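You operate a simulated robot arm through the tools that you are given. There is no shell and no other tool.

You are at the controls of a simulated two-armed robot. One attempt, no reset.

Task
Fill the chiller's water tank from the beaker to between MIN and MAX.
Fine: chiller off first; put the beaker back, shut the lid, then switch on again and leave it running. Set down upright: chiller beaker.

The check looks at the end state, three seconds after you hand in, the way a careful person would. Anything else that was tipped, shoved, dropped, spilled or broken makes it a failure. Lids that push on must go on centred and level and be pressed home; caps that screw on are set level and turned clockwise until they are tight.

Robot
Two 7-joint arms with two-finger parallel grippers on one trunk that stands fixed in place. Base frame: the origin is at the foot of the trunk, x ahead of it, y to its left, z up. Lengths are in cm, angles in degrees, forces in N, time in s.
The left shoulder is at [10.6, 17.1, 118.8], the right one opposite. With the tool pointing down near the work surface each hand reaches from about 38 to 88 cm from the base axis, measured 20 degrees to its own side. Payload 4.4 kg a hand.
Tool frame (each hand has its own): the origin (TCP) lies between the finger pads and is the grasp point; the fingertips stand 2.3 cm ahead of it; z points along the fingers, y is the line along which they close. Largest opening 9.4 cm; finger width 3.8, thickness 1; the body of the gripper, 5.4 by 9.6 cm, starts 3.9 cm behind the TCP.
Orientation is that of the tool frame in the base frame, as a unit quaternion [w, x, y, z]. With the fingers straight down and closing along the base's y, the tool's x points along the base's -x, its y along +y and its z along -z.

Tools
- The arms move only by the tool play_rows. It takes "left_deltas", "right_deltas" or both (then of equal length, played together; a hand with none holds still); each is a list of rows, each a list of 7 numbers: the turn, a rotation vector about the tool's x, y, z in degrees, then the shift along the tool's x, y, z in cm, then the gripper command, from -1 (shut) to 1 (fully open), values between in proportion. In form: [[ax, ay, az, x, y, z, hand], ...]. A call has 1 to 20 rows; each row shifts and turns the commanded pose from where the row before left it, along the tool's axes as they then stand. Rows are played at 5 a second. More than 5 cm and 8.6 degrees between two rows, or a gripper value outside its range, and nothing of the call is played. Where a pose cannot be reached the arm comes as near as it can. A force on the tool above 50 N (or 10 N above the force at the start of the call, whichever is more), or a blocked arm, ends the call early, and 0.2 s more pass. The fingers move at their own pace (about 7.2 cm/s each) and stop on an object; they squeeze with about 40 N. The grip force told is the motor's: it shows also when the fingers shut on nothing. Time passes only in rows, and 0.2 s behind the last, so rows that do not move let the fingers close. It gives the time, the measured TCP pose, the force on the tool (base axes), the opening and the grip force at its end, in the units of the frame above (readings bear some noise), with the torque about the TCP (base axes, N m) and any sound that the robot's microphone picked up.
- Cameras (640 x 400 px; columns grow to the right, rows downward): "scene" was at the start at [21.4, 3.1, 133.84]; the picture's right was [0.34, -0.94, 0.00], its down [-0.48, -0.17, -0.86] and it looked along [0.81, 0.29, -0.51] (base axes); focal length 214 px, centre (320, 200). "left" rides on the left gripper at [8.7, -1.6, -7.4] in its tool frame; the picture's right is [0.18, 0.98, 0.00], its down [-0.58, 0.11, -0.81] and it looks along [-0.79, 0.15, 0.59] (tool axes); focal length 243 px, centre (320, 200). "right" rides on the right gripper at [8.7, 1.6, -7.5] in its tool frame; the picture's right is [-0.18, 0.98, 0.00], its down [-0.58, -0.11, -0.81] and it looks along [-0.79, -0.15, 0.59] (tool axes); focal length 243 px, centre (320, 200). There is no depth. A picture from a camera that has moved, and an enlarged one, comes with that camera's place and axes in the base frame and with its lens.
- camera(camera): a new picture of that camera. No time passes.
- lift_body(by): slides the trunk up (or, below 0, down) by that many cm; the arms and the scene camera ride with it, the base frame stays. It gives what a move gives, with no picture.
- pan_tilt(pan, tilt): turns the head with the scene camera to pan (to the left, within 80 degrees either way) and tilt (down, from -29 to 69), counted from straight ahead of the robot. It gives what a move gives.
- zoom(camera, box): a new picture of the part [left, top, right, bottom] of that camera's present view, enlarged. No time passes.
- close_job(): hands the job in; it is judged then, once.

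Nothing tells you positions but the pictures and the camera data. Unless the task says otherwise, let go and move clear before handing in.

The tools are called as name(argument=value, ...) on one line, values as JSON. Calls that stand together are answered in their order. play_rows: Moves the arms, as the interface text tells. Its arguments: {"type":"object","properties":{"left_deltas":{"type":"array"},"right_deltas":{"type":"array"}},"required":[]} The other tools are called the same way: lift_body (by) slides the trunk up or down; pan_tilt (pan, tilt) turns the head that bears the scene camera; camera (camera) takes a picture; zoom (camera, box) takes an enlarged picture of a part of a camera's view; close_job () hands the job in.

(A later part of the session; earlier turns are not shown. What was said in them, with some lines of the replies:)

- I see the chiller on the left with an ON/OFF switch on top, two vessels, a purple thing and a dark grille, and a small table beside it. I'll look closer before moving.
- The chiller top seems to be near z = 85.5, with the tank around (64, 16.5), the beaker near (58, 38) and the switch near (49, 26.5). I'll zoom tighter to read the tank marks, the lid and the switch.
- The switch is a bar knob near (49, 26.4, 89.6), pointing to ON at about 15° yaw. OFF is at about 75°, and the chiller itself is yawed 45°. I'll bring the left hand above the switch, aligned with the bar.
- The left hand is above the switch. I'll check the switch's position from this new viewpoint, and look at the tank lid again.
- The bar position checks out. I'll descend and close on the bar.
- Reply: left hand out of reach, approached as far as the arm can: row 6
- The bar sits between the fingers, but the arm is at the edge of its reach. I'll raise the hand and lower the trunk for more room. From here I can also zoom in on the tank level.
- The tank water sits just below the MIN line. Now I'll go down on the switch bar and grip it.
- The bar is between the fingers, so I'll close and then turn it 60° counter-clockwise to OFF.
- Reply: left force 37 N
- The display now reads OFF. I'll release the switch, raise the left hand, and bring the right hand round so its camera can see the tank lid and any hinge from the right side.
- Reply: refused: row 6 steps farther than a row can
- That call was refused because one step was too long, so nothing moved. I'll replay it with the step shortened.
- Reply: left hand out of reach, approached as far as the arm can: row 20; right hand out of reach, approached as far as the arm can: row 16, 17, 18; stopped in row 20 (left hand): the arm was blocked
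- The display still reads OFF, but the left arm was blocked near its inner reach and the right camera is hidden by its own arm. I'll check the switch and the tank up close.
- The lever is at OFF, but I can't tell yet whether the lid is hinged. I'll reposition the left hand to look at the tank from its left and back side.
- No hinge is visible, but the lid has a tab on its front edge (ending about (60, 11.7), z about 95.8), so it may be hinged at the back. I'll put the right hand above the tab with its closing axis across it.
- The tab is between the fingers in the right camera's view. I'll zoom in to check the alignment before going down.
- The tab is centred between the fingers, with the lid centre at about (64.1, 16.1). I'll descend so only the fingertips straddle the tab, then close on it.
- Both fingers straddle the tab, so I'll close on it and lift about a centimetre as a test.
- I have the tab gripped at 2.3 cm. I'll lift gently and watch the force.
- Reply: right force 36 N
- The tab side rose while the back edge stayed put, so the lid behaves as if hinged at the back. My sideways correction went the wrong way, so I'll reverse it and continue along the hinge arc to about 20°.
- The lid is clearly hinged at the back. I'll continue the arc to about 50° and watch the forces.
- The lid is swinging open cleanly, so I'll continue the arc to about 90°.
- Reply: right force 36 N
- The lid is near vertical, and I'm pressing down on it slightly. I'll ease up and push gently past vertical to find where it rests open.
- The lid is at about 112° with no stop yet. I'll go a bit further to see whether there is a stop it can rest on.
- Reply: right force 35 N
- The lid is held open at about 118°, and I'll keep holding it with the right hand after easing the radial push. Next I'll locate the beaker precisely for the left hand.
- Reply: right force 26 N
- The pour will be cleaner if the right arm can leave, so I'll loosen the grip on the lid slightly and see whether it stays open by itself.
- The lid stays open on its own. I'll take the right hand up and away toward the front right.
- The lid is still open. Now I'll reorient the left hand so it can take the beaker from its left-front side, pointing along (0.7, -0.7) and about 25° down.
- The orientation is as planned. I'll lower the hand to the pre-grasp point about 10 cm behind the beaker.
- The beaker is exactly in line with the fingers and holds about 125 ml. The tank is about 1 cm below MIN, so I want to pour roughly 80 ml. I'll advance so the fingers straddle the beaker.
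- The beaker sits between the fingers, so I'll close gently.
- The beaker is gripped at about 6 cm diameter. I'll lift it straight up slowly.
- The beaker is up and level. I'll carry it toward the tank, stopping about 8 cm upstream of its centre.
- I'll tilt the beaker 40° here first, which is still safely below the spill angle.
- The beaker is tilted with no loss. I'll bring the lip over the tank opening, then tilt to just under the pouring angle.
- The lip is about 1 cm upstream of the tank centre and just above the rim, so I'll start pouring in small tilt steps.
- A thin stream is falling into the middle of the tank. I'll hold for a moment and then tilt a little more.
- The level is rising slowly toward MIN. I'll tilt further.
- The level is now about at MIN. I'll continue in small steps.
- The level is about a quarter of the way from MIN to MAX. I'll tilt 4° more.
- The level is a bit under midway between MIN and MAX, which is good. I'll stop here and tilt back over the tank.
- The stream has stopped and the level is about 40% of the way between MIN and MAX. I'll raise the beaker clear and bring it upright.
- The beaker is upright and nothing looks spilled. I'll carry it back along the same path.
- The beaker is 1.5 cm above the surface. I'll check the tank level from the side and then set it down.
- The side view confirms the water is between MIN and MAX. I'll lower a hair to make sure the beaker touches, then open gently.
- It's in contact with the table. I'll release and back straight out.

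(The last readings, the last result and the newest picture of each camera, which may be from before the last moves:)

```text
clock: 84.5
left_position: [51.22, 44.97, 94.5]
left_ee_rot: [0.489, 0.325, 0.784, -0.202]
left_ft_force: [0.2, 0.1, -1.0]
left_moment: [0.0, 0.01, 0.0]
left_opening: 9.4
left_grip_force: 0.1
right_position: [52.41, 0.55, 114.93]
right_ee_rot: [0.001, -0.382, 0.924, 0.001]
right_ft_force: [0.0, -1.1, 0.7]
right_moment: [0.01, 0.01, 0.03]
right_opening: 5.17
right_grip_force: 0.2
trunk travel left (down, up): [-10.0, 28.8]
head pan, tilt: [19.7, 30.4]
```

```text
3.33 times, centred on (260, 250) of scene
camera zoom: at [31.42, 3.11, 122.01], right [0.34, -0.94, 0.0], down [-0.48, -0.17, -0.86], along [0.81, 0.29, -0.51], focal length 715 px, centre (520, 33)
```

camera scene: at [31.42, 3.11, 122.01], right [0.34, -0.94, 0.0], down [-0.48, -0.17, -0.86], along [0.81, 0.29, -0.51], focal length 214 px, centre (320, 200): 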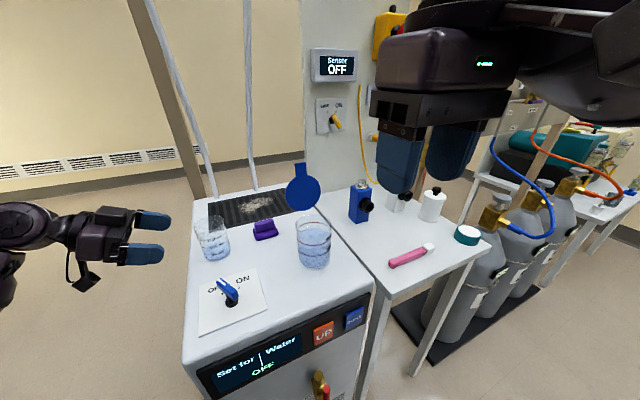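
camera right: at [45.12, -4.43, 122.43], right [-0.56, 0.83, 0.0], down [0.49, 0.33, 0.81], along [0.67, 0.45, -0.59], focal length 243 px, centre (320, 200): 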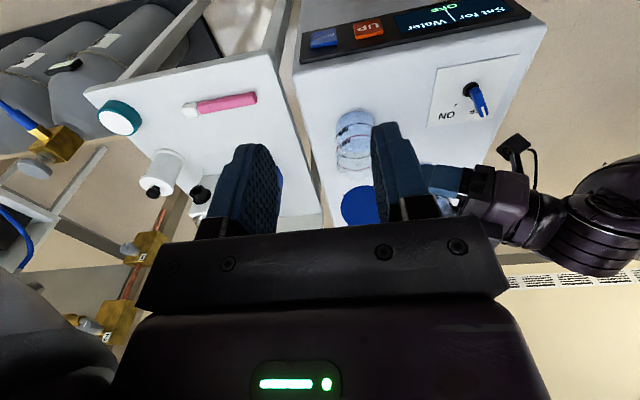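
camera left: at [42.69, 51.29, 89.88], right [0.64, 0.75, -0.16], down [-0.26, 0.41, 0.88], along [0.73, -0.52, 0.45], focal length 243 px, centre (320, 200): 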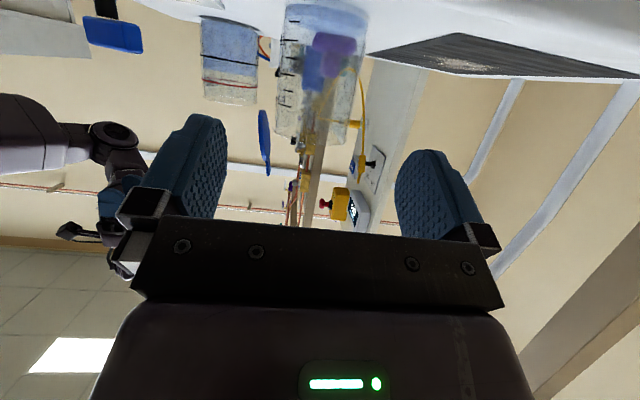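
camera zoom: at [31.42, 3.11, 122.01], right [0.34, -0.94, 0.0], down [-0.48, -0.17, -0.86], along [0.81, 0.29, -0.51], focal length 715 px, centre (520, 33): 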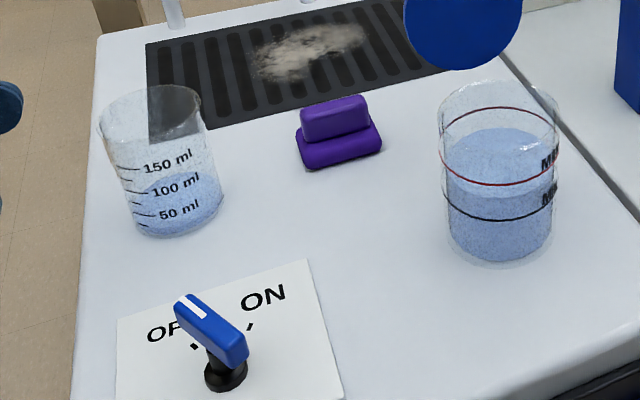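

The beaker is upright in its place. Next the right hand returns over the raised lid tab while the left hand rises clear.

play_rows(left_deltas=[[0, 0, 0, 0, 0, -2, 0.5], [0, 0, 0, -2.7, 0, -1.3, -0.1], [0, 0, 0, -2.7, 0, -1.3, -0.1], [0, 0, 0, -2.7, 0, -1.3, -0.1], [0, 0, 0, -2.7, 0, -1.3, -0.1], [0, 8, 0, 0, 0, 0, -0.1], [0, 8, 0, 0, 0, 0, -0.1], [0, 8, 0, 0, 0, 0, -0.1], [0, 8, 0, 0, 0, 0, -0.1], [0, 8, 0, 0, 0, 0, -0.1], [0, 8, 0, 0, 0, 0, -0.1], [0, 8, 0, 0, 0, 0, -0.1], [0, 8, 0, 0, 0, 0, -0.1]], right_deltas=[[0, 0, 0, 0, 0, 0, 0.1], [0, 0, 0, -3, 0.4, -0.5, 0.1], [0, 0, 0, -4, 0.4, -0.5, 0.1], [0, 0, 0, -4, 0.4, 0, 0.1], [0, 0, 0, -4, 0.4, 0, 0.1], [0, 0, 0, -4, 0.4, 0, 0.1], [0, 0, 0, -4, 0.4, 0, 0.1], [0, 0, 0, -4, 0.4, 0, 0.1], [0, 0, 0, 0, 0, 0, 0.1], [0, 0, 0, 0, 0, 3, 0.1], [0, 0, 0, 0, 0, 3, 0.1], [0, 0, 0, 0, 0, 0, 0.1], [0, 0, 0, 0, 0, 0, 0.1]])

camera(camera="right")

camera(camera="scene")

camera(camera="left")

```text
clock: 87.3
left_position: [50.14, 46.27, 107.2]
left_ee_rot: [0.0, 0.382, 0.924, 0.001]
left_ft_force: [0.9, -0.7, -0.1]
left_moment: [-0.03, 0.02, -0.01]
left_opening: 4.23
left_grip_force: 0.2
right_position: [69.87, 21.71, 110.05]
right_ee_rot: [0.001, -0.381, 0.925, 0.0]
right_ft_force: [-0.2, -1.0, 0.0]
right_moment: [0.03, 0.01, 0.04]
right_opening: 5.18
right_grip_force: 0.1
trunk travel left (down, up): [-10.0, 28.8]
head pan, tilt: [19.7, 30.4]
```

```text
taken
camera right: at [62.6, 16.72, 117.48], right [-0.56, 0.83, 0.0], down [0.49, 0.33, 0.81], along [0.67, 0.45, -0.59], focal length 243 px, centre (320, 200)
```

right: 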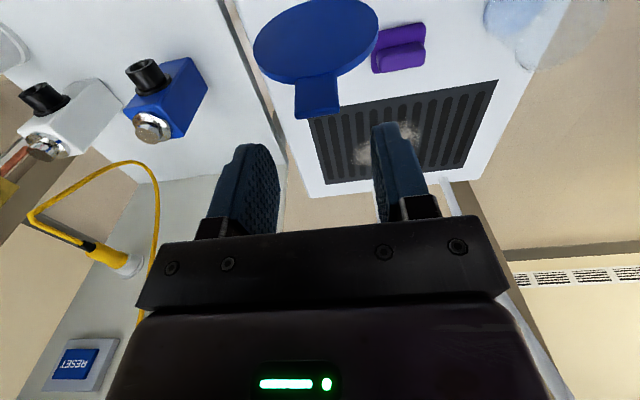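

```text
taken
camera scene: at [31.47, 3.11, 121.98], right [0.34, -0.94, 0.0], down [-0.48, -0.17, -0.86], along [0.81, 0.29, -0.51], focal length 214 px, centre (320, 200)
```

scene: 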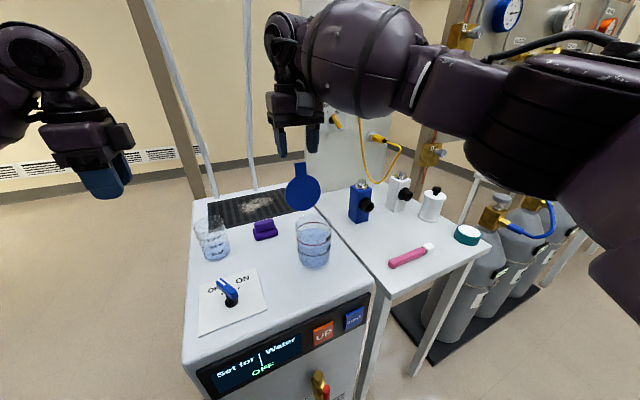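

```text
taken
camera left: at [42.88, 51.16, 114.62], right [0.56, 0.83, 0.0], down [0.49, -0.34, 0.81], along [0.67, -0.45, -0.59], focal length 243 px, centre (320, 200)
```

left: 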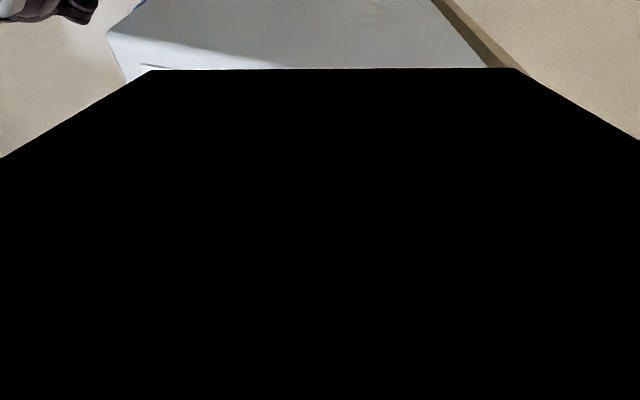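

The tab is lined up. I'll descend to the earlier grip height.

play_rows(right_deltas=[[0, 0, 0, 0, 0, 2, 0.1], [0, 0, 0, 0, 0, 1.6, 0.1], [0, 0, 0, 0, 0, 0, 0.1]])

camera(camera="right")

zoom(camera="scene", box=[260, 120, 380, 280])

```text
clock: 88.1
left_position: [50.07, 46.16, 107.28]
left_ee_rot: [0.0, 0.383, 0.924, 0.0]
left_ft_force: [-0.5, 0.1, 0.0]
left_moment: [0.02, -0.01, 0.0]
left_opening: 4.22
left_grip_force: 0.1
right_position: [69.74, 21.56, 106.73]
right_ee_rot: [0.002, -0.382, 0.924, 0.001]
right_ft_force: [-0.4, 0.0, -0.4]
right_moment: [-0.01, 0.01, 0.01]
right_opening: 5.2
right_grip_force: 0.1
trunk travel left (down, up): [-10.0, 28.8]
head pan, tilt: [19.7, 30.4]
```

```text
taken
camera right: at [62.53, 16.64, 114.13], right [-0.56, 0.83, 0.0], down [0.49, 0.33, 0.81], along [0.67, 0.45, -0.59], focal length 243 px, centre (320, 200)
```

right: 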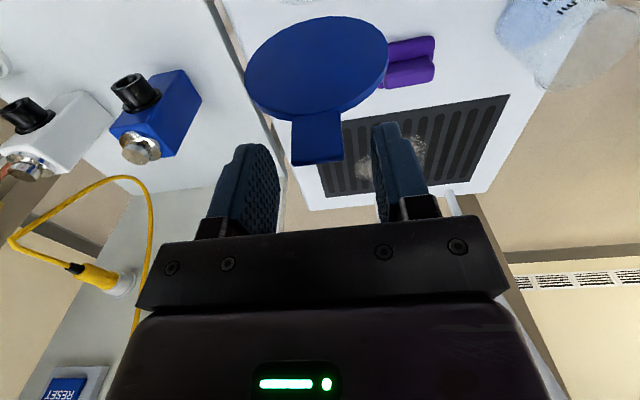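

```text
2.50 times, centred on (320, 200) of scene
camera zoom: at [31.41, 3.11, 122.03], right [0.34, -0.94, 0.0], down [-0.48, -0.17, -0.86], along [0.81, 0.29, -0.51], focal length 536 px, centre (320, 200)
```

zoom: 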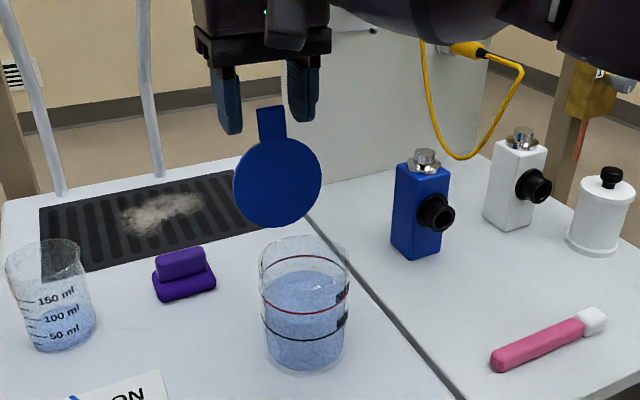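

play_rows(right_deltas=[[0, 0, 0, 0, 0, 0.5, 0.1], [0, 0, 0, 0, 0, 0, -0.3], [0, 0, 0, 0, 0, 0, -0.5], [0, 0, 0, 0, 0, 0, -1], [0, 0, 0, 0, 0, 0, -1], [0, 0, 0, 0, 0, 0, -1]])

camera(camera="right")

```text
clock: 89.5
left_position: [50.1, 46.14, 107.41]
left_ee_rot: [0.002, 0.383, 0.924, 0.0]
left_ft_force: [0.8, -0.5, 0.2]
left_moment: [0.0, 0.04, 0.02]
left_opening: 4.21
left_grip_force: 0.2
right_position: [69.93, 21.71, 106.2]
right_ee_rot: [0.002, -0.381, 0.925, 0.001]
right_ft_force: [-5.2, 2.9, -0.8]
right_moment: [-0.06, 0.12, -0.01]
right_opening: 2.38
right_grip_force: 45.0
trunk travel left (down, up): [-10.0, 28.8]
head pan, tilt: [19.7, 30.4]
```

```text
taken
camera right: at [62.51, 16.77, 113.59], right [-0.56, 0.83, 0.0], down [0.49, 0.33, 0.81], along [0.67, 0.45, -0.59], focal length 243 px, centre (320, 200)
```

right: 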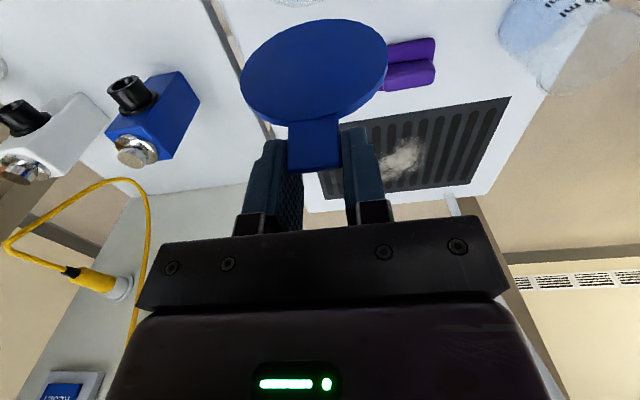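

I have the tab gripped again. I'll swing the lid back along the fitted arc, first to about 70°.

play_rows(right_deltas=[[0, 0, 0, 0.82, 0, -0.28, -1], [0, 0, 0, 0.87, 0, -0.18, -1], [0, 0, 0, 0.87, 0, -0.11, -1], [0, 0, 0, 0.88, 0, -0.04, -1], [0, 0, 0, 0.88, 0, 0.04, -1], [0, 0, 0, 0.87, 0, 0.11, -1], [0, 0, 0, 0.86, 0, 0.19, -1], [0, 0, 0, 0.83, 0, 0.27, -1], [0, 0, 0, 0, 0, 0, -1]])

camera(camera="right")

zoom(camera="scene", box=[260, 120, 380, 280])

```text
clock: 91.5
left_position: [49.99, 46.42, 107.16]
left_ee_rot: [0.002, 0.383, 0.924, -0.001]
left_ft_force: [-0.2, 0.8, 0.7]
left_moment: [0.01, 0.01, -0.04]
left_opening: 4.23
left_grip_force: 0.0
right_position: [65.02, 16.8, 106.29]
right_ee_rot: [0.002, -0.381, 0.925, 0.001]
right_ft_force: [-0.8, 22.9, -5.4]
right_moment: [1.27, -0.75, 0.02]
right_opening: 2.35
right_grip_force: 45.2
trunk travel left (down, up): [-10.0, 28.8]
head pan, tilt: [19.7, 30.4]
```

```text
taken
camera right: at [57.7, 11.95, 113.51], right [-0.56, 0.83, 0.0], down [0.49, 0.33, 0.81], along [0.67, 0.45, -0.59], focal length 243 px, centre (320, 200)
```

right: 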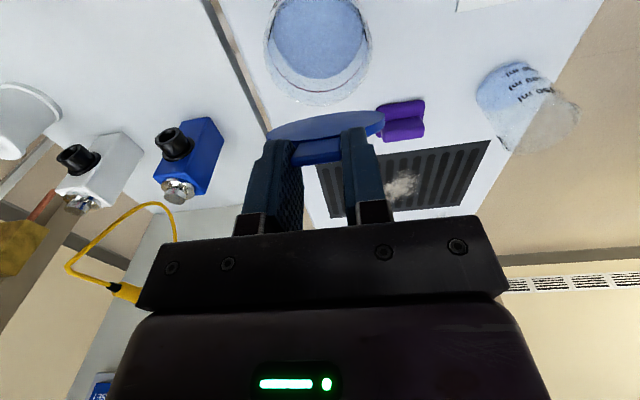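

```text
2.50 times, centred on (320, 200) of scene
camera zoom: at [31.42, 3.33, 122.02], right [0.34, -0.94, 0.0], down [-0.48, -0.17, -0.86], along [0.81, 0.29, -0.51], focal length 536 px, centre (320, 200)
```

zoom: 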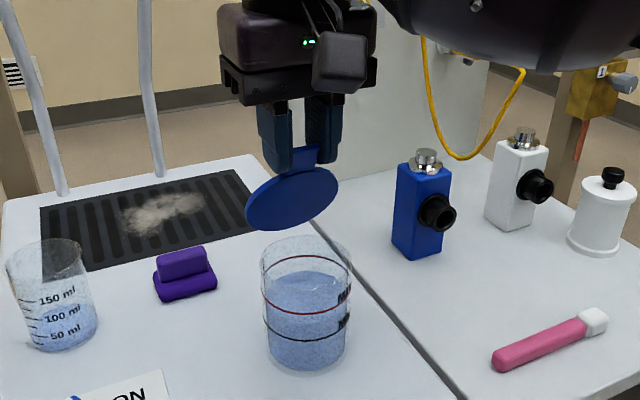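

The lid is swinging shut as expected. I'll add a small sideways correction and continue.

play_rows(right_deltas=[[0, 0, 0, 0.81, 0.08, 0.33, -1], [0, 0, 0, 0.78, 0.07, 0.41, -1], [0, 0, 0, 0.74, 0, 0.47, -1], [0, 0, 0, 0.69, 0, 0.53, -1], [0, 0, 0, 0.65, 0, 0.59, -1], [0, 0, 0, 0.59, 0, 0.65, -1], [0, 0, 0, 0.53, 0, 0.7, -1], [0, 0, 0, 0.47, 0, 0.73, -1], [0, 0, 0, 0, 0, 0, -1]])

camera(camera="right")

zoom(camera="scene", box=[260, 120, 380, 280])

```text
clock: 93.5
left_position: [50.15, 46.04, 107.41]
left_ee_rot: [0.001, 0.383, 0.924, 0.001]
left_ft_force: [0.4, -0.5, -0.8]
left_moment: [-0.01, 0.04, -0.02]
left_opening: 4.24
left_grip_force: 0.0
right_position: [61.13, 13.16, 101.63]
right_ee_rot: [0.002, -0.38, 0.925, -0.001]
right_ft_force: [12.2, -10.8, 16.5]
right_moment: [0.97, -1.22, 0.33]
right_opening: 2.36
right_grip_force: 45.5
trunk travel left (down, up): [-10.0, 28.8]
head pan, tilt: [19.7, 30.4]
```

```text
taken
camera right: at [53.81, 8.14, 109.13], right [-0.56, 0.83, 0.0], down [0.49, 0.33, 0.81], along [0.67, 0.45, -0.59], focal length 243 px, centre (320, 200)
```

right: 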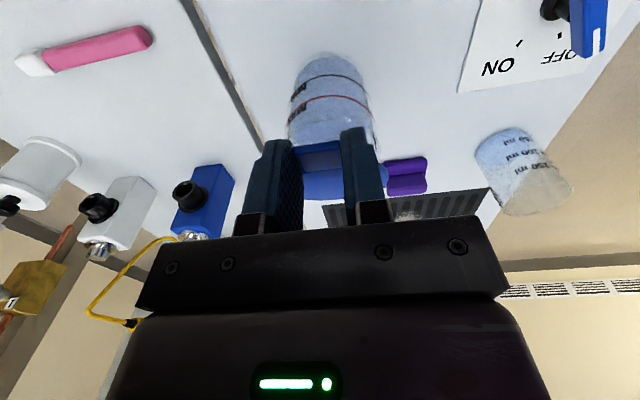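

```text
2.50 times, centred on (320, 200) of scene
camera zoom: at [31.4, 2.96, 122.03], right [0.34, -0.94, 0.0], down [-0.48, -0.17, -0.86], along [0.81, 0.29, -0.5], focal length 536 px, centre (320, 200)
```

zoom: 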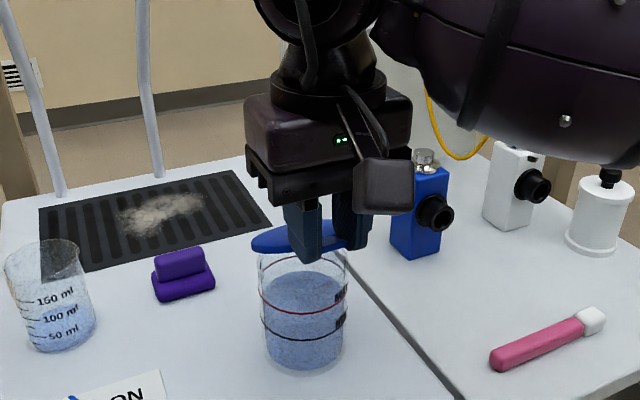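

The lid is at about 28°. I'll bring it the rest of the way down.

play_rows(right_deltas=[[0, 0, 0, 0.4, -0.1, 0.75, -1], [0, 0, 0, 0.35, -0.05, 0.8, -1], [0, 0, 0, 0.28, 0, 0.82, -1], [0, 0, 0, 0.2, 0, 0.85, -1], [0, 0, 0, 0.12, 0, 0.7, -1], [0, 0, 0, 0.05, 0, 0.3, -1], [0, 0, 0, 0, 0, 0, -1]])

camera(camera="right")

zoom(camera="scene", box=[260, 120, 380, 280])

```text
clock: 95.1
left_position: [49.74, 45.9, 107.53]
left_ee_rot: [0.003, 0.383, 0.924, 0.004]
left_ft_force: [0.0, 1.2, 0.0]
left_moment: [-0.02, -0.01, 0.01]
left_opening: 4.23
left_grip_force: 0.0
right_position: [59.99, 12.19, 98.36]
right_ee_rot: [0.009, -0.381, 0.924, 0.001]
right_ft_force: [7.0, -23.1, 214.0]
right_moment: [-1.41, 1.18, 0.06]
right_opening: 0.0
right_grip_force: 42.7
trunk travel left (down, up): [-10.0, 28.8]
head pan, tilt: [19.7, 30.4]
```

```text
taken
camera right: at [52.61, 7.09, 105.71], right [-0.56, 0.83, 0.0], down [0.48, 0.32, 0.82], along [0.68, 0.46, -0.58], focal length 243 px, centre (320, 200)
```

right: 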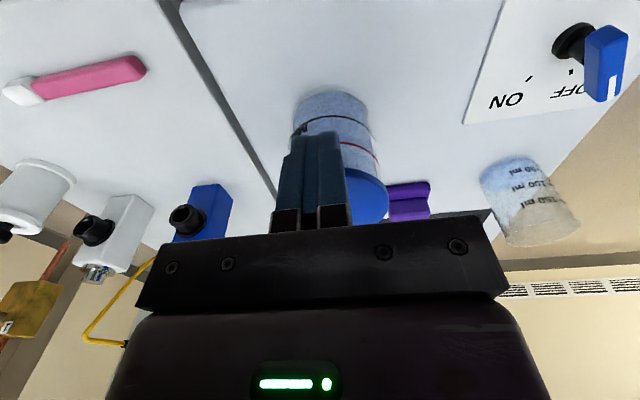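

```text
2.50 times, centred on (320, 200) of scene
camera zoom: at [30.99, 2.94, 122.22], right [0.34, -0.94, 0.0], down [-0.47, -0.17, -0.86], along [0.81, 0.29, -0.5], focal length 536 px, centre (320, 200)
```

zoom: 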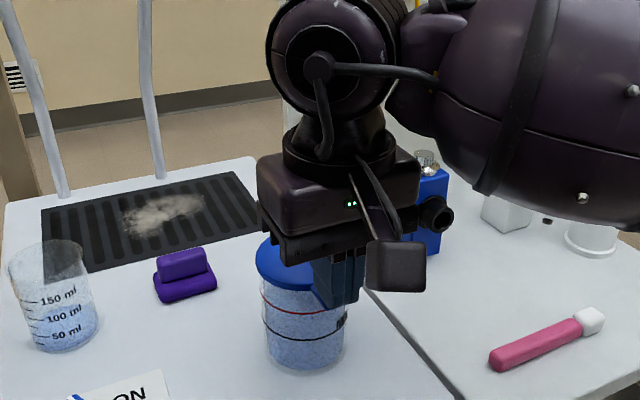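

The grip slipped off and the closed fingers are pressing hard on the tab. I'll lift off straight away.

play_rows(right_deltas=[[0, 0, 0, 0, 0, -1, -1], [0, 0, 0, 0, 0, -2, -1], [0, 0, 0, 0, 0, -3, -1], [0, 0, 0, 0, 0, -4, -1], [0, 0, 0, 0, 0, 0, -1]])

camera(camera="right")

zoom(camera="scene", box=[260, 140, 380, 280])

camera(camera="scene")

```text
clock: 96.3
left_position: [50.14, 46.2, 107.15]
left_ee_rot: [0.0, 0.383, 0.924, 0.001]
left_ft_force: [0.9, 0.4, -0.7]
left_moment: [-0.02, 0.03, -0.02]
left_opening: 4.23
left_grip_force: 0.2
right_position: [59.93, 12.08, 107.39]
right_ee_rot: [0.0, -0.382, 0.924, 0.001]
right_ft_force: [0.3, -1.2, -0.6]
right_moment: [0.04, -0.03, 0.02]
right_opening: 0.0
right_grip_force: 42.5
trunk travel left (down, up): [-10.0, 28.8]
head pan, tilt: [19.7, 30.4]
```

```text
taken
camera right: at [52.7, 7.14, 114.84], right [-0.56, 0.83, 0.0], down [0.49, 0.33, 0.81], along [0.67, 0.45, -0.59], focal length 243 px, centre (320, 200)
```

right: 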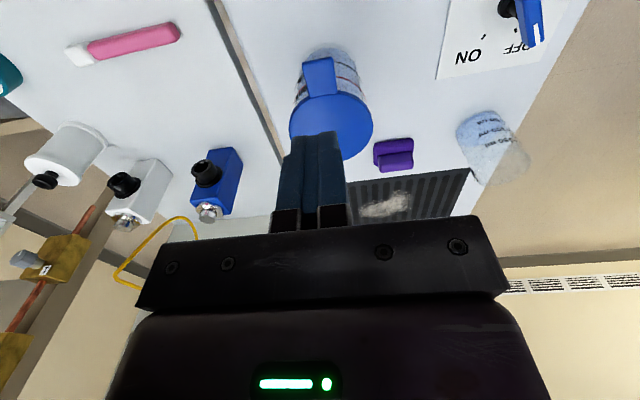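

```text
2.86 times, centred on (320, 210) of scene
camera zoom: at [31.48, 3.11, 121.98], right [0.34, -0.94, 0.0], down [-0.48, -0.17, -0.86], along [0.81, 0.29, -0.51], focal length 613 px, centre (320, 171)
```

zoom: 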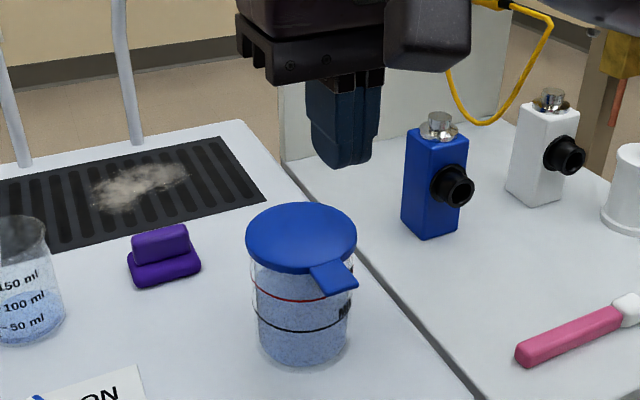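

```text
taken
camera scene: at [31.48, 3.11, 121.98], right [0.34, -0.94, 0.0], down [-0.48, -0.17, -0.86], along [0.81, 0.29, -0.51], focal length 214 px, centre (320, 200)
```

scene: 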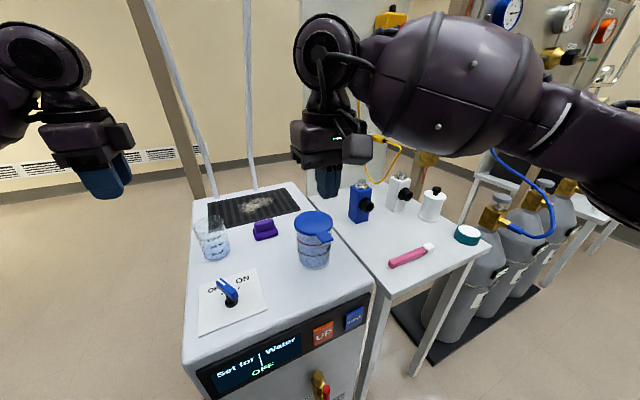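

The lid is down and the tank looks intact. I'll compare closely with how it looked at the start.

zoom(camera="scene", box=[285, 200, 345, 280])

zoom(camera="right", box=[260, 30, 420, 170])

```text
5.00 times, centred on (315, 240) of scene
camera zoom: at [31.48, 3.11, 121.98], right [0.34, -0.94, 0.0], down [-0.48, -0.17, -0.86], along [0.81, 0.29, -0.51], focal length 1072 px, centre (345, 0)
```

zoom: 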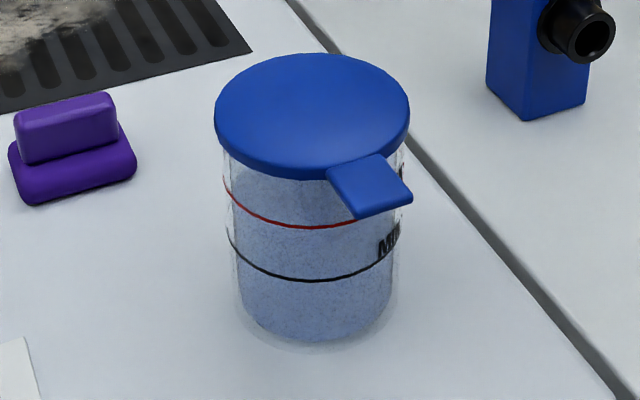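

```text
2.86 times, centred on (340, 100) of right
camera zoom: at [52.7, 7.14, 114.84], right [-0.56, 0.83, 0.0], down [0.49, 0.33, 0.81], along [0.67, 0.45, -0.59], focal length 693 px, centre (263, 486)
```

zoom: 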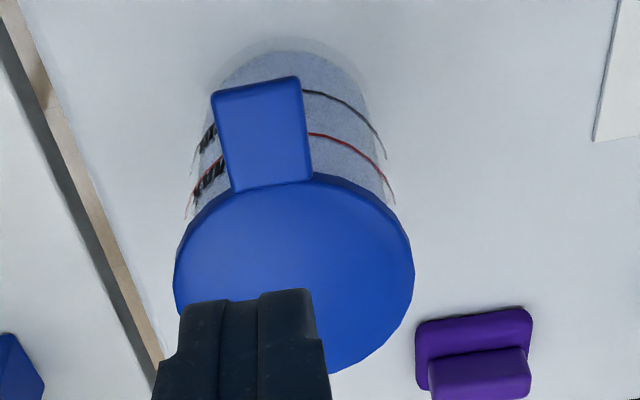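

The lid sits exactly as it did at the start. Now the right hand goes clear to the right while the left hand moves over the switch at 75° yaw.

play_rows(right_deltas=[[0, 0, 0, 0, 0, -4, -1], [0, 0, 0, 0, 0, -4, -1], [0, 0, 0, 3.65, -1.53, 0, -1], [0, 0, 0, 3.65, -1.53, 0, -1], [0, 0, 0, 3.65, -1.53, 0, -1], [0, 0, 0, 3.65, -1.53, 0, -1], [0, 0, 0, 3.65, -1.53, 0, -1], [0, 0, 0, 3.65, -1.53, 0, -1]], left_deltas=[[0, 0, 0, 0, 0, 0, -0.2], [0, 0, 0, 0, 0, 0, -0.2], [0, 0, 0, -2.2, -2.44, 0, -0.2], [0, 0, 0, -2.2, -2.44, 0, -0.2], [0, 0, 0, -2.2, -2.44, 0, -0.2], [0, 0, 0, -2.2, -2.44, 0, -0.2], [0, 0, 0, -2.2, -2.44, 0, -0.2], [0, 0, 0, -2.2, -2.4, 0, -0.2]])

play_rows(left_deltas=[[0, 0, -7.5, 0, 0, 0, -0.2], [0, 0, -7.5, 0, 0, 0, -0.2], [0, 0, -7.5, 0, 0, 0, -0.2], [0, 0, -7.5, 0, 0, 0, -0.2], [0, 0, -7.5, 0, 0, 0, -0.2], [0, 0, -7.5, 0, 0, 0, -0.2], [0, 0, -7.5, 0, 0, 0, -0.2], [0, 0, -7.5, 0, 0, 0, -0.2], [0, 0, -7.5, 0, 0, 0, -0.2], [0, 0, -7.5, 0, 0, 0, -0.2], [0, 0, -7.5, 0, 0, 0, -0.2], [0, 0, -7.5, 0, 0, 0, -0.2], [0, 0, -7.5, 0, 0, 0, -0.2], [0, 0, -7.5, 0, 0, 0, -0.2], [0, 0, -7.5, 0, 0, 0, -0.2], [0, 0, -7.5, 0, 0, 0, -0.2], [0, 0, 0, 0, 0, 0, -0.2]])

camera(camera="left")

camera(camera="scene")

```text
clock: 98.1
left_position: [48.91, 26.5, 107.41]
left_ee_rot: [0.001, 0.382, 0.924, 0.002]
left_ft_force: [0.1, 0.1, 0.4]
left_moment: [0.01, 0.0, 0.03]
left_opening: 3.77
left_grip_force: 0.0
right_position: [51.09, -9.89, 115.59]
right_ee_rot: [0.003, -0.381, 0.925, 0.001]
right_ft_force: [-0.7, 0.7, -0.1]
right_moment: [0.03, -0.04, 0.0]
right_opening: 0.0
right_grip_force: 42.5
trunk travel left (down, up): [-10.0, 28.8]
head pan, tilt: [19.7, 30.4]
```

```text
clock: 101.7
left_position: [49.07, 26.37, 107.27]
left_ee_rot: [0.001, -0.61, 0.793, 0.0]
left_ft_force: [0.3, 0.3, 0.3]
left_moment: [0.01, -0.01, -0.03]
left_opening: 3.77
left_grip_force: 0.1
right_position: [51.16, -9.85, 115.56]
right_ee_rot: [0.002, -0.382, 0.924, 0.001]
right_ft_force: [-0.1, -0.3, -0.7]
right_moment: [0.02, 0.0, 0.0]
right_opening: 0.01
right_grip_force: 42.7
trunk travel left (down, up): [-10.0, 28.8]
head pan, tilt: [19.7, 30.4]
```

```text
taken
camera left: at [48.48, 17.68, 114.62], right [-1.0, 0.07, 0.0], down [0.04, 0.59, 0.81], along [0.06, 0.8, -0.59], focal length 243 px, centre (320, 200)
```

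left: 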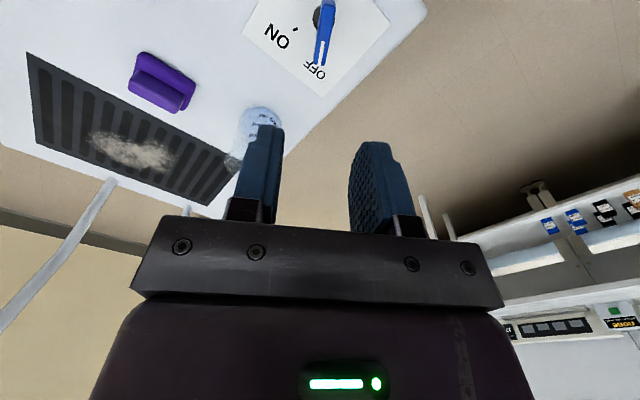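

```text
taken
camera scene: at [31.42, 3.1, 122.01], right [0.34, -0.94, 0.0], down [-0.48, -0.17, -0.86], along [0.81, 0.29, -0.51], focal length 214 px, centre (320, 200)
```

scene: 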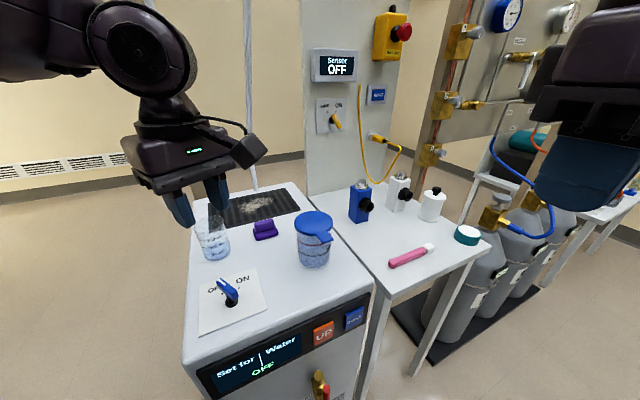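

The left hand is above the OFF-oriented bar, whose pivot I estimate at (48.8, 26.15). I'll go down on it.

play_rows(left_deltas=[[0, 0, 0, 0.28, 0.2, 4, -0.2], [0, 0, 0, 0, 0, 4, -0.2], [0, 0, 0, 0, 0, 4, -0.2], [0, 0, 0, 0, 0, 3, -0.2], [0, 0, 0, 0, 0, 1.8, -0.2], [0, 0, 0, 0, 0, 1.0, -0.2], [0, 0, 0, 0, 0, 0, -0.2]])

camera(camera="left")

zoom(camera="scene", box=[150, 180, 350, 320])

```text
clock: 103.3
left_position: [48.78, 26.04, 89.48]
left_ee_rot: [0.002, -0.609, 0.793, 0.0]
left_ft_force: [-0.2, 0.1, 0.7]
left_moment: [-0.02, 0.01, 0.01]
left_opening: 3.76
left_grip_force: 0.1
right_position: [51.19, -9.81, 115.57]
right_ee_rot: [0.001, -0.381, 0.925, 0.0]
right_ft_force: [-0.2, -0.1, 0.0]
right_moment: [0.03, -0.01, 0.0]
right_opening: 0.0
right_grip_force: 42.9
trunk travel left (down, up): [-10.0, 28.8]
head pan, tilt: [19.7, 30.4]
```

```text
taken
camera left: at [48.16, 17.36, 96.88], right [-1.0, 0.08, 0.0], down [0.04, 0.59, 0.81], along [0.06, 0.8, -0.59], focal length 243 px, centre (320, 200)
```

left: 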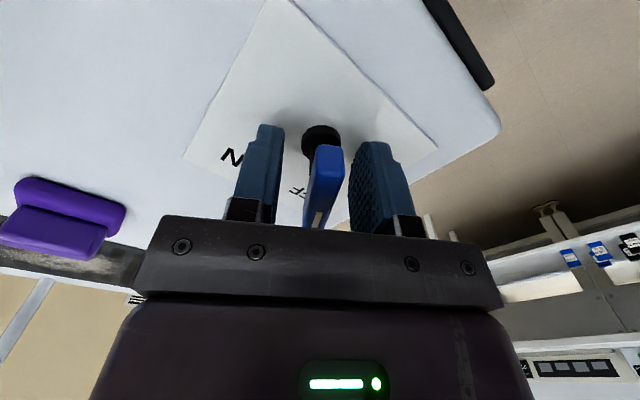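

```text
2.86 times, centred on (250, 250) of scene
camera zoom: at [31.4, 3.1, 122.03], right [0.34, -0.94, 0.0], down [-0.48, -0.17, -0.86], along [0.81, 0.29, -0.51], focal length 613 px, centre (520, 57)
```

zoom: 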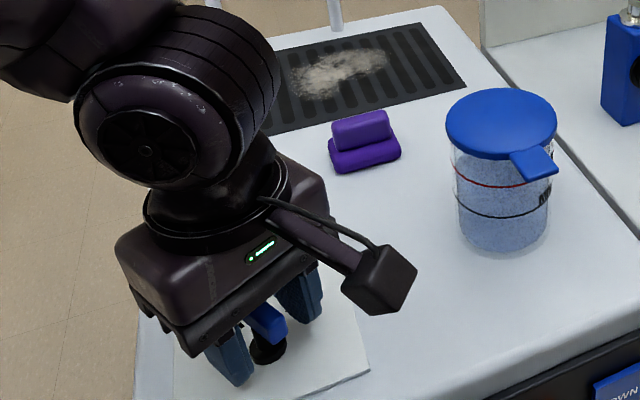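

The bar is centred between the fingers. I'll close and turn it 60° clockwise to ON.

play_rows(left_deltas=[[0, 0, 0, 0, 0, 0, -0.6], [0, 0, 0, 0, 0, 0, -1], [0, 0, 0, 0, 0, 0, -1], [0, 0, 0, 0, 0, 0, -1]])

play_rows(left_deltas=[[0, 0, 6, 0, 0, 0, -1], [0, 0, 6, 0, 0, 0, -1], [0, 0, 6, 0, 0, 0, -1], [0, 0, 6, 0, 0, 0, -1], [0, 0, 6, 0, 0, 0, -1], [0, 0, 6, 0, 0, 0, -1], [0, 0, 6, 0, 0, 0, -1], [0, 0, 6, 0, 0, 0, -1], [0, 0, 6, 0, 0, 0, -1], [0, 0, 6, 0, 0, 0, -1], [0, 0, 0, 0, 0, 0, -1]])

camera(camera="scene")

camera(camera="left")

```text
clock: 104.3
left_position: [48.74, 26.08, 89.65]
left_ee_rot: [0.001, -0.608, 0.794, 0.001]
left_ft_force: [-7.2, 0.1, -3.9]
left_moment: [0.53, -0.1, -0.04]
left_opening: 1.17
left_grip_force: 45.0
right_position: [51.22, -9.88, 115.54]
right_ee_rot: [0.001, -0.381, 0.925, 0.001]
right_ft_force: [-0.1, -0.6, 0.4]
right_moment: [-0.01, -0.03, 0.0]
right_opening: 0.02
right_grip_force: 42.5
trunk travel left (down, up): [-10.0, 28.8]
head pan, tilt: [19.7, 30.4]
```

```text
clock: 106.7
left_position: [48.63, 26.09, 89.45]
left_ee_rot: [0.0, -0.13, 0.992, 0.001]
left_ft_force: [-24.8, -8.2, -15.2]
left_moment: [0.15, -0.98, 0.16]
left_opening: 1.21
left_grip_force: 44.8
right_position: [50.99, -9.84, 115.57]
right_ee_rot: [0.002, -0.381, 0.925, 0.002]
right_ft_force: [-0.6, -0.4, -1.3]
right_moment: [0.0, 0.01, -0.01]
right_opening: 0.0
right_grip_force: 42.3
trunk travel left (down, up): [-10.0, 28.8]
head pan, tilt: [19.7, 30.4]
```

```text
taken
camera scene: at [31.28, 3.07, 122.04], right [0.34, -0.94, 0.0], down [-0.47, -0.17, -0.86], along [0.81, 0.29, -0.5], focal length 214 px, centre (320, 200)
```

scene: 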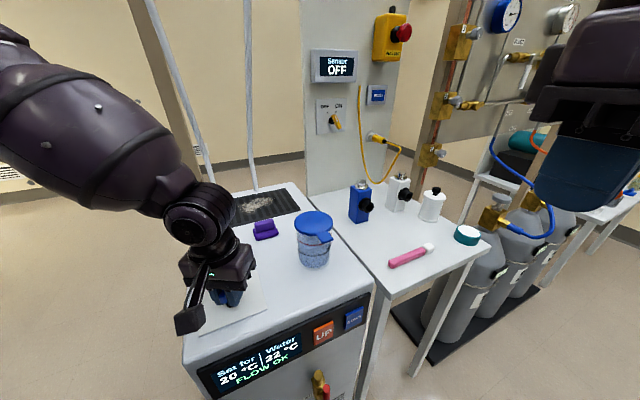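

```text
taken
camera left: at [40.79, 22.43, 96.87], right [-0.43, 0.9, 0.0], down [0.53, 0.25, 0.81], along [0.73, 0.35, -0.59], focal length 243 px, centre (320, 200)
```

left: 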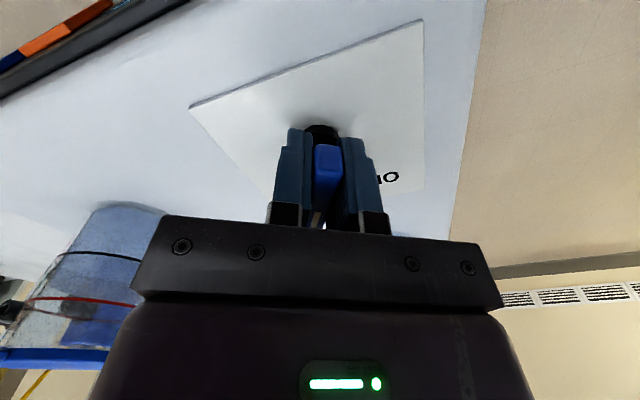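

The chiller is on again and reads FLOW OK. I'll release the switch and raise the left hand straight up.

play_rows(left_deltas=[[0, 0, 0, 0, 0, 0, -0.6], [0, 0, 0, 0, 0, 0, -0.1], [0, 0, 0, 0, 0, 0, -0.1], [0, 0, 0, 0, 0, -3, -0.1], [0, 0, 0, 0, 0, -4, -0.1], [0, 0, 0, 0, 0, -4, -0.1], [0, 0, 0, 0, 0, -4, -0.1], [0, 0, 0, 0, 3, 0, -0.1], [0, 0, 0, 0, 4, 0, -0.1], [0, 0, 0, 0, 4, 0, -0.1], [0, 0, 0, 0, 0, 0, -0.1]])

camera(camera="scene")

zoom(camera="scene", box=[180, 190, 380, 320])

zoom(camera="scene", box=[190, 290, 390, 400])

camera(camera="left")

```text
clock: 109.1
left_position: [45.84, 36.98, 104.5]
left_ee_rot: [0.001, -0.132, 0.991, 0.001]
left_ft_force: [-0.4, -0.3, -0.3]
left_moment: [-0.05, 0.0, -0.02]
left_opening: 4.22
left_grip_force: 0.0
right_position: [51.14, -9.73, 115.45]
right_ee_rot: [0.002, -0.381, 0.925, 0.0]
right_ft_force: [-0.2, -0.2, 0.3]
right_moment: [0.02, 0.0, 0.01]
right_opening: 0.0
right_grip_force: 42.1
trunk travel left (down, up): [-10.0, 28.8]
head pan, tilt: [19.7, 30.4]
```

```text
taken
camera scene: at [31.36, 3.13, 122.05], right [0.34, -0.94, 0.0], down [-0.48, -0.17, -0.86], along [0.81, 0.29, -0.51], focal length 214 px, centre (320, 200)
```

scene: 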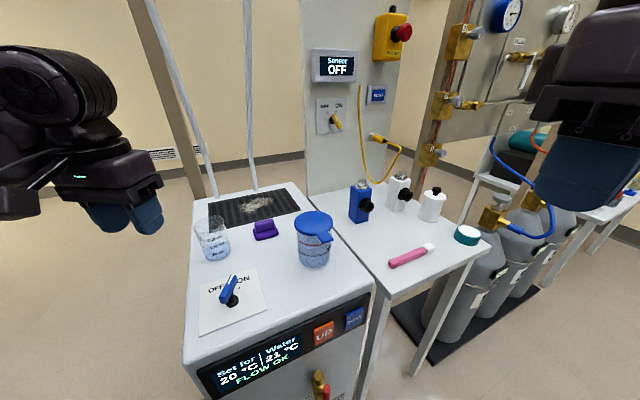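

```text
3.08 times, centred on (280, 255) of scene
camera zoom: at [31.36, 3.13, 122.05], right [0.34, -0.94, 0.0], down [-0.48, -0.17, -0.86], along [0.81, 0.29, -0.51], focal length 660 px, centre (443, 31)
```

zoom: 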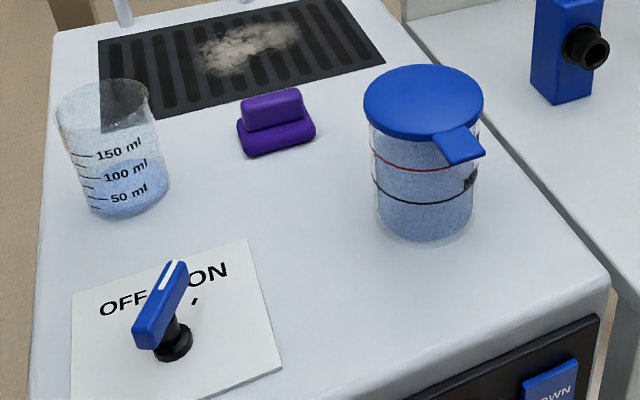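

```text
3.20 times, centred on (290, 345) of scene
camera zoom: at [31.36, 3.13, 122.05], right [0.34, -0.94, 0.0], down [-0.48, -0.17, -0.86], along [0.81, 0.29, -0.51], focal length 686 px, centre (416, -264)
```

zoom: 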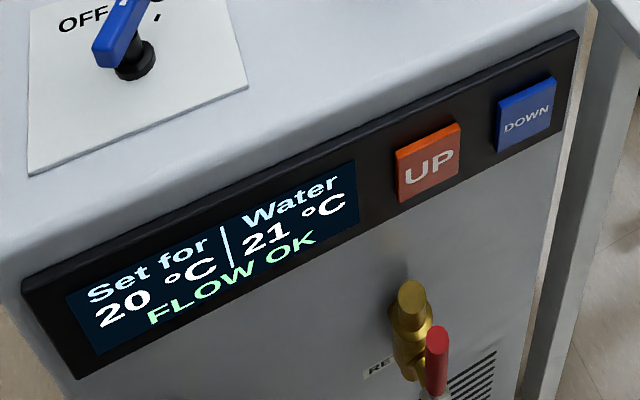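

```text
taken
camera left: at [37.94, 33.18, 111.84], right [-0.43, 0.9, 0.0], down [0.53, 0.26, 0.81], along [0.73, 0.35, -0.59], focal length 243 px, centre (320, 200)
```

left: 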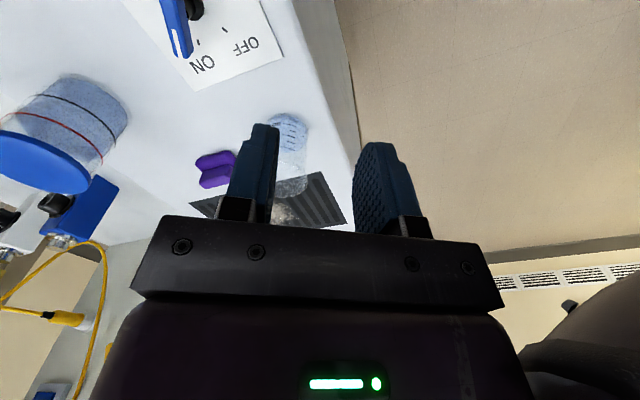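

The lever points to ON and the display reads FLOW OK with the water cooling. I'll take one last look at the tank level with the pump running.

zoom(camera="left", box=[0, 50, 140, 200])

zoom(camera="scene", box=[285, 200, 345, 280])

```text
2.67 times, centred on (70, 125) of left
camera zoom: at [37.94, 33.18, 111.84], right [-0.43, 0.9, 0.0], down [0.53, 0.26, 0.81], along [0.73, 0.35, -0.59], focal length 647 px, centre (987, 400)
```

zoom: 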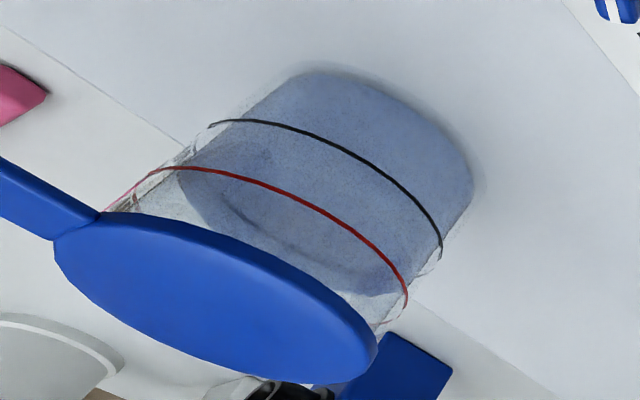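

```text
5.00 times, centred on (315, 240) of scene
camera zoom: at [31.36, 3.13, 122.05], right [0.34, -0.94, 0.0], down [-0.48, -0.17, -0.86], along [0.81, 0.29, -0.51], focal length 1072 px, centre (345, 0)
```

zoom: 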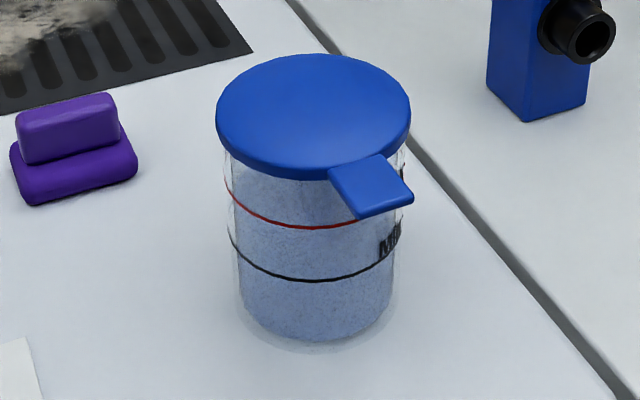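

The water is between MIN and MAX, the lid is shut, the beaker is back upright in its place, and the chiller is running. Both hands are clear, so I'm handing in.

close_job()

```text
The job is handed in.
```

The chiller's tank is filled to a little under halfway between MIN and MAX, and the chiller is running again with FLOW OK on its display. I've handed the job in.

- **Order:** I switched the chiller off first, opened the lid and poured. Then I set the beaker back, shut the lid and switched the chiller on.
- **Beaker:** it stands upright where it was, with some water left in it. I saw no spill.
- **Lid:** my grip slipped off the tab at the very end of closing, and the fingers pressed on it with about 214 N before I lifted off. The lid and tank look undamaged, and the lid sits exactly as it did at the start.
- **Temperature:** the water had warmed from 20 °C to 22 °C by the time I switched the chiller back on. It had cooled to 21 °C when I last looked.
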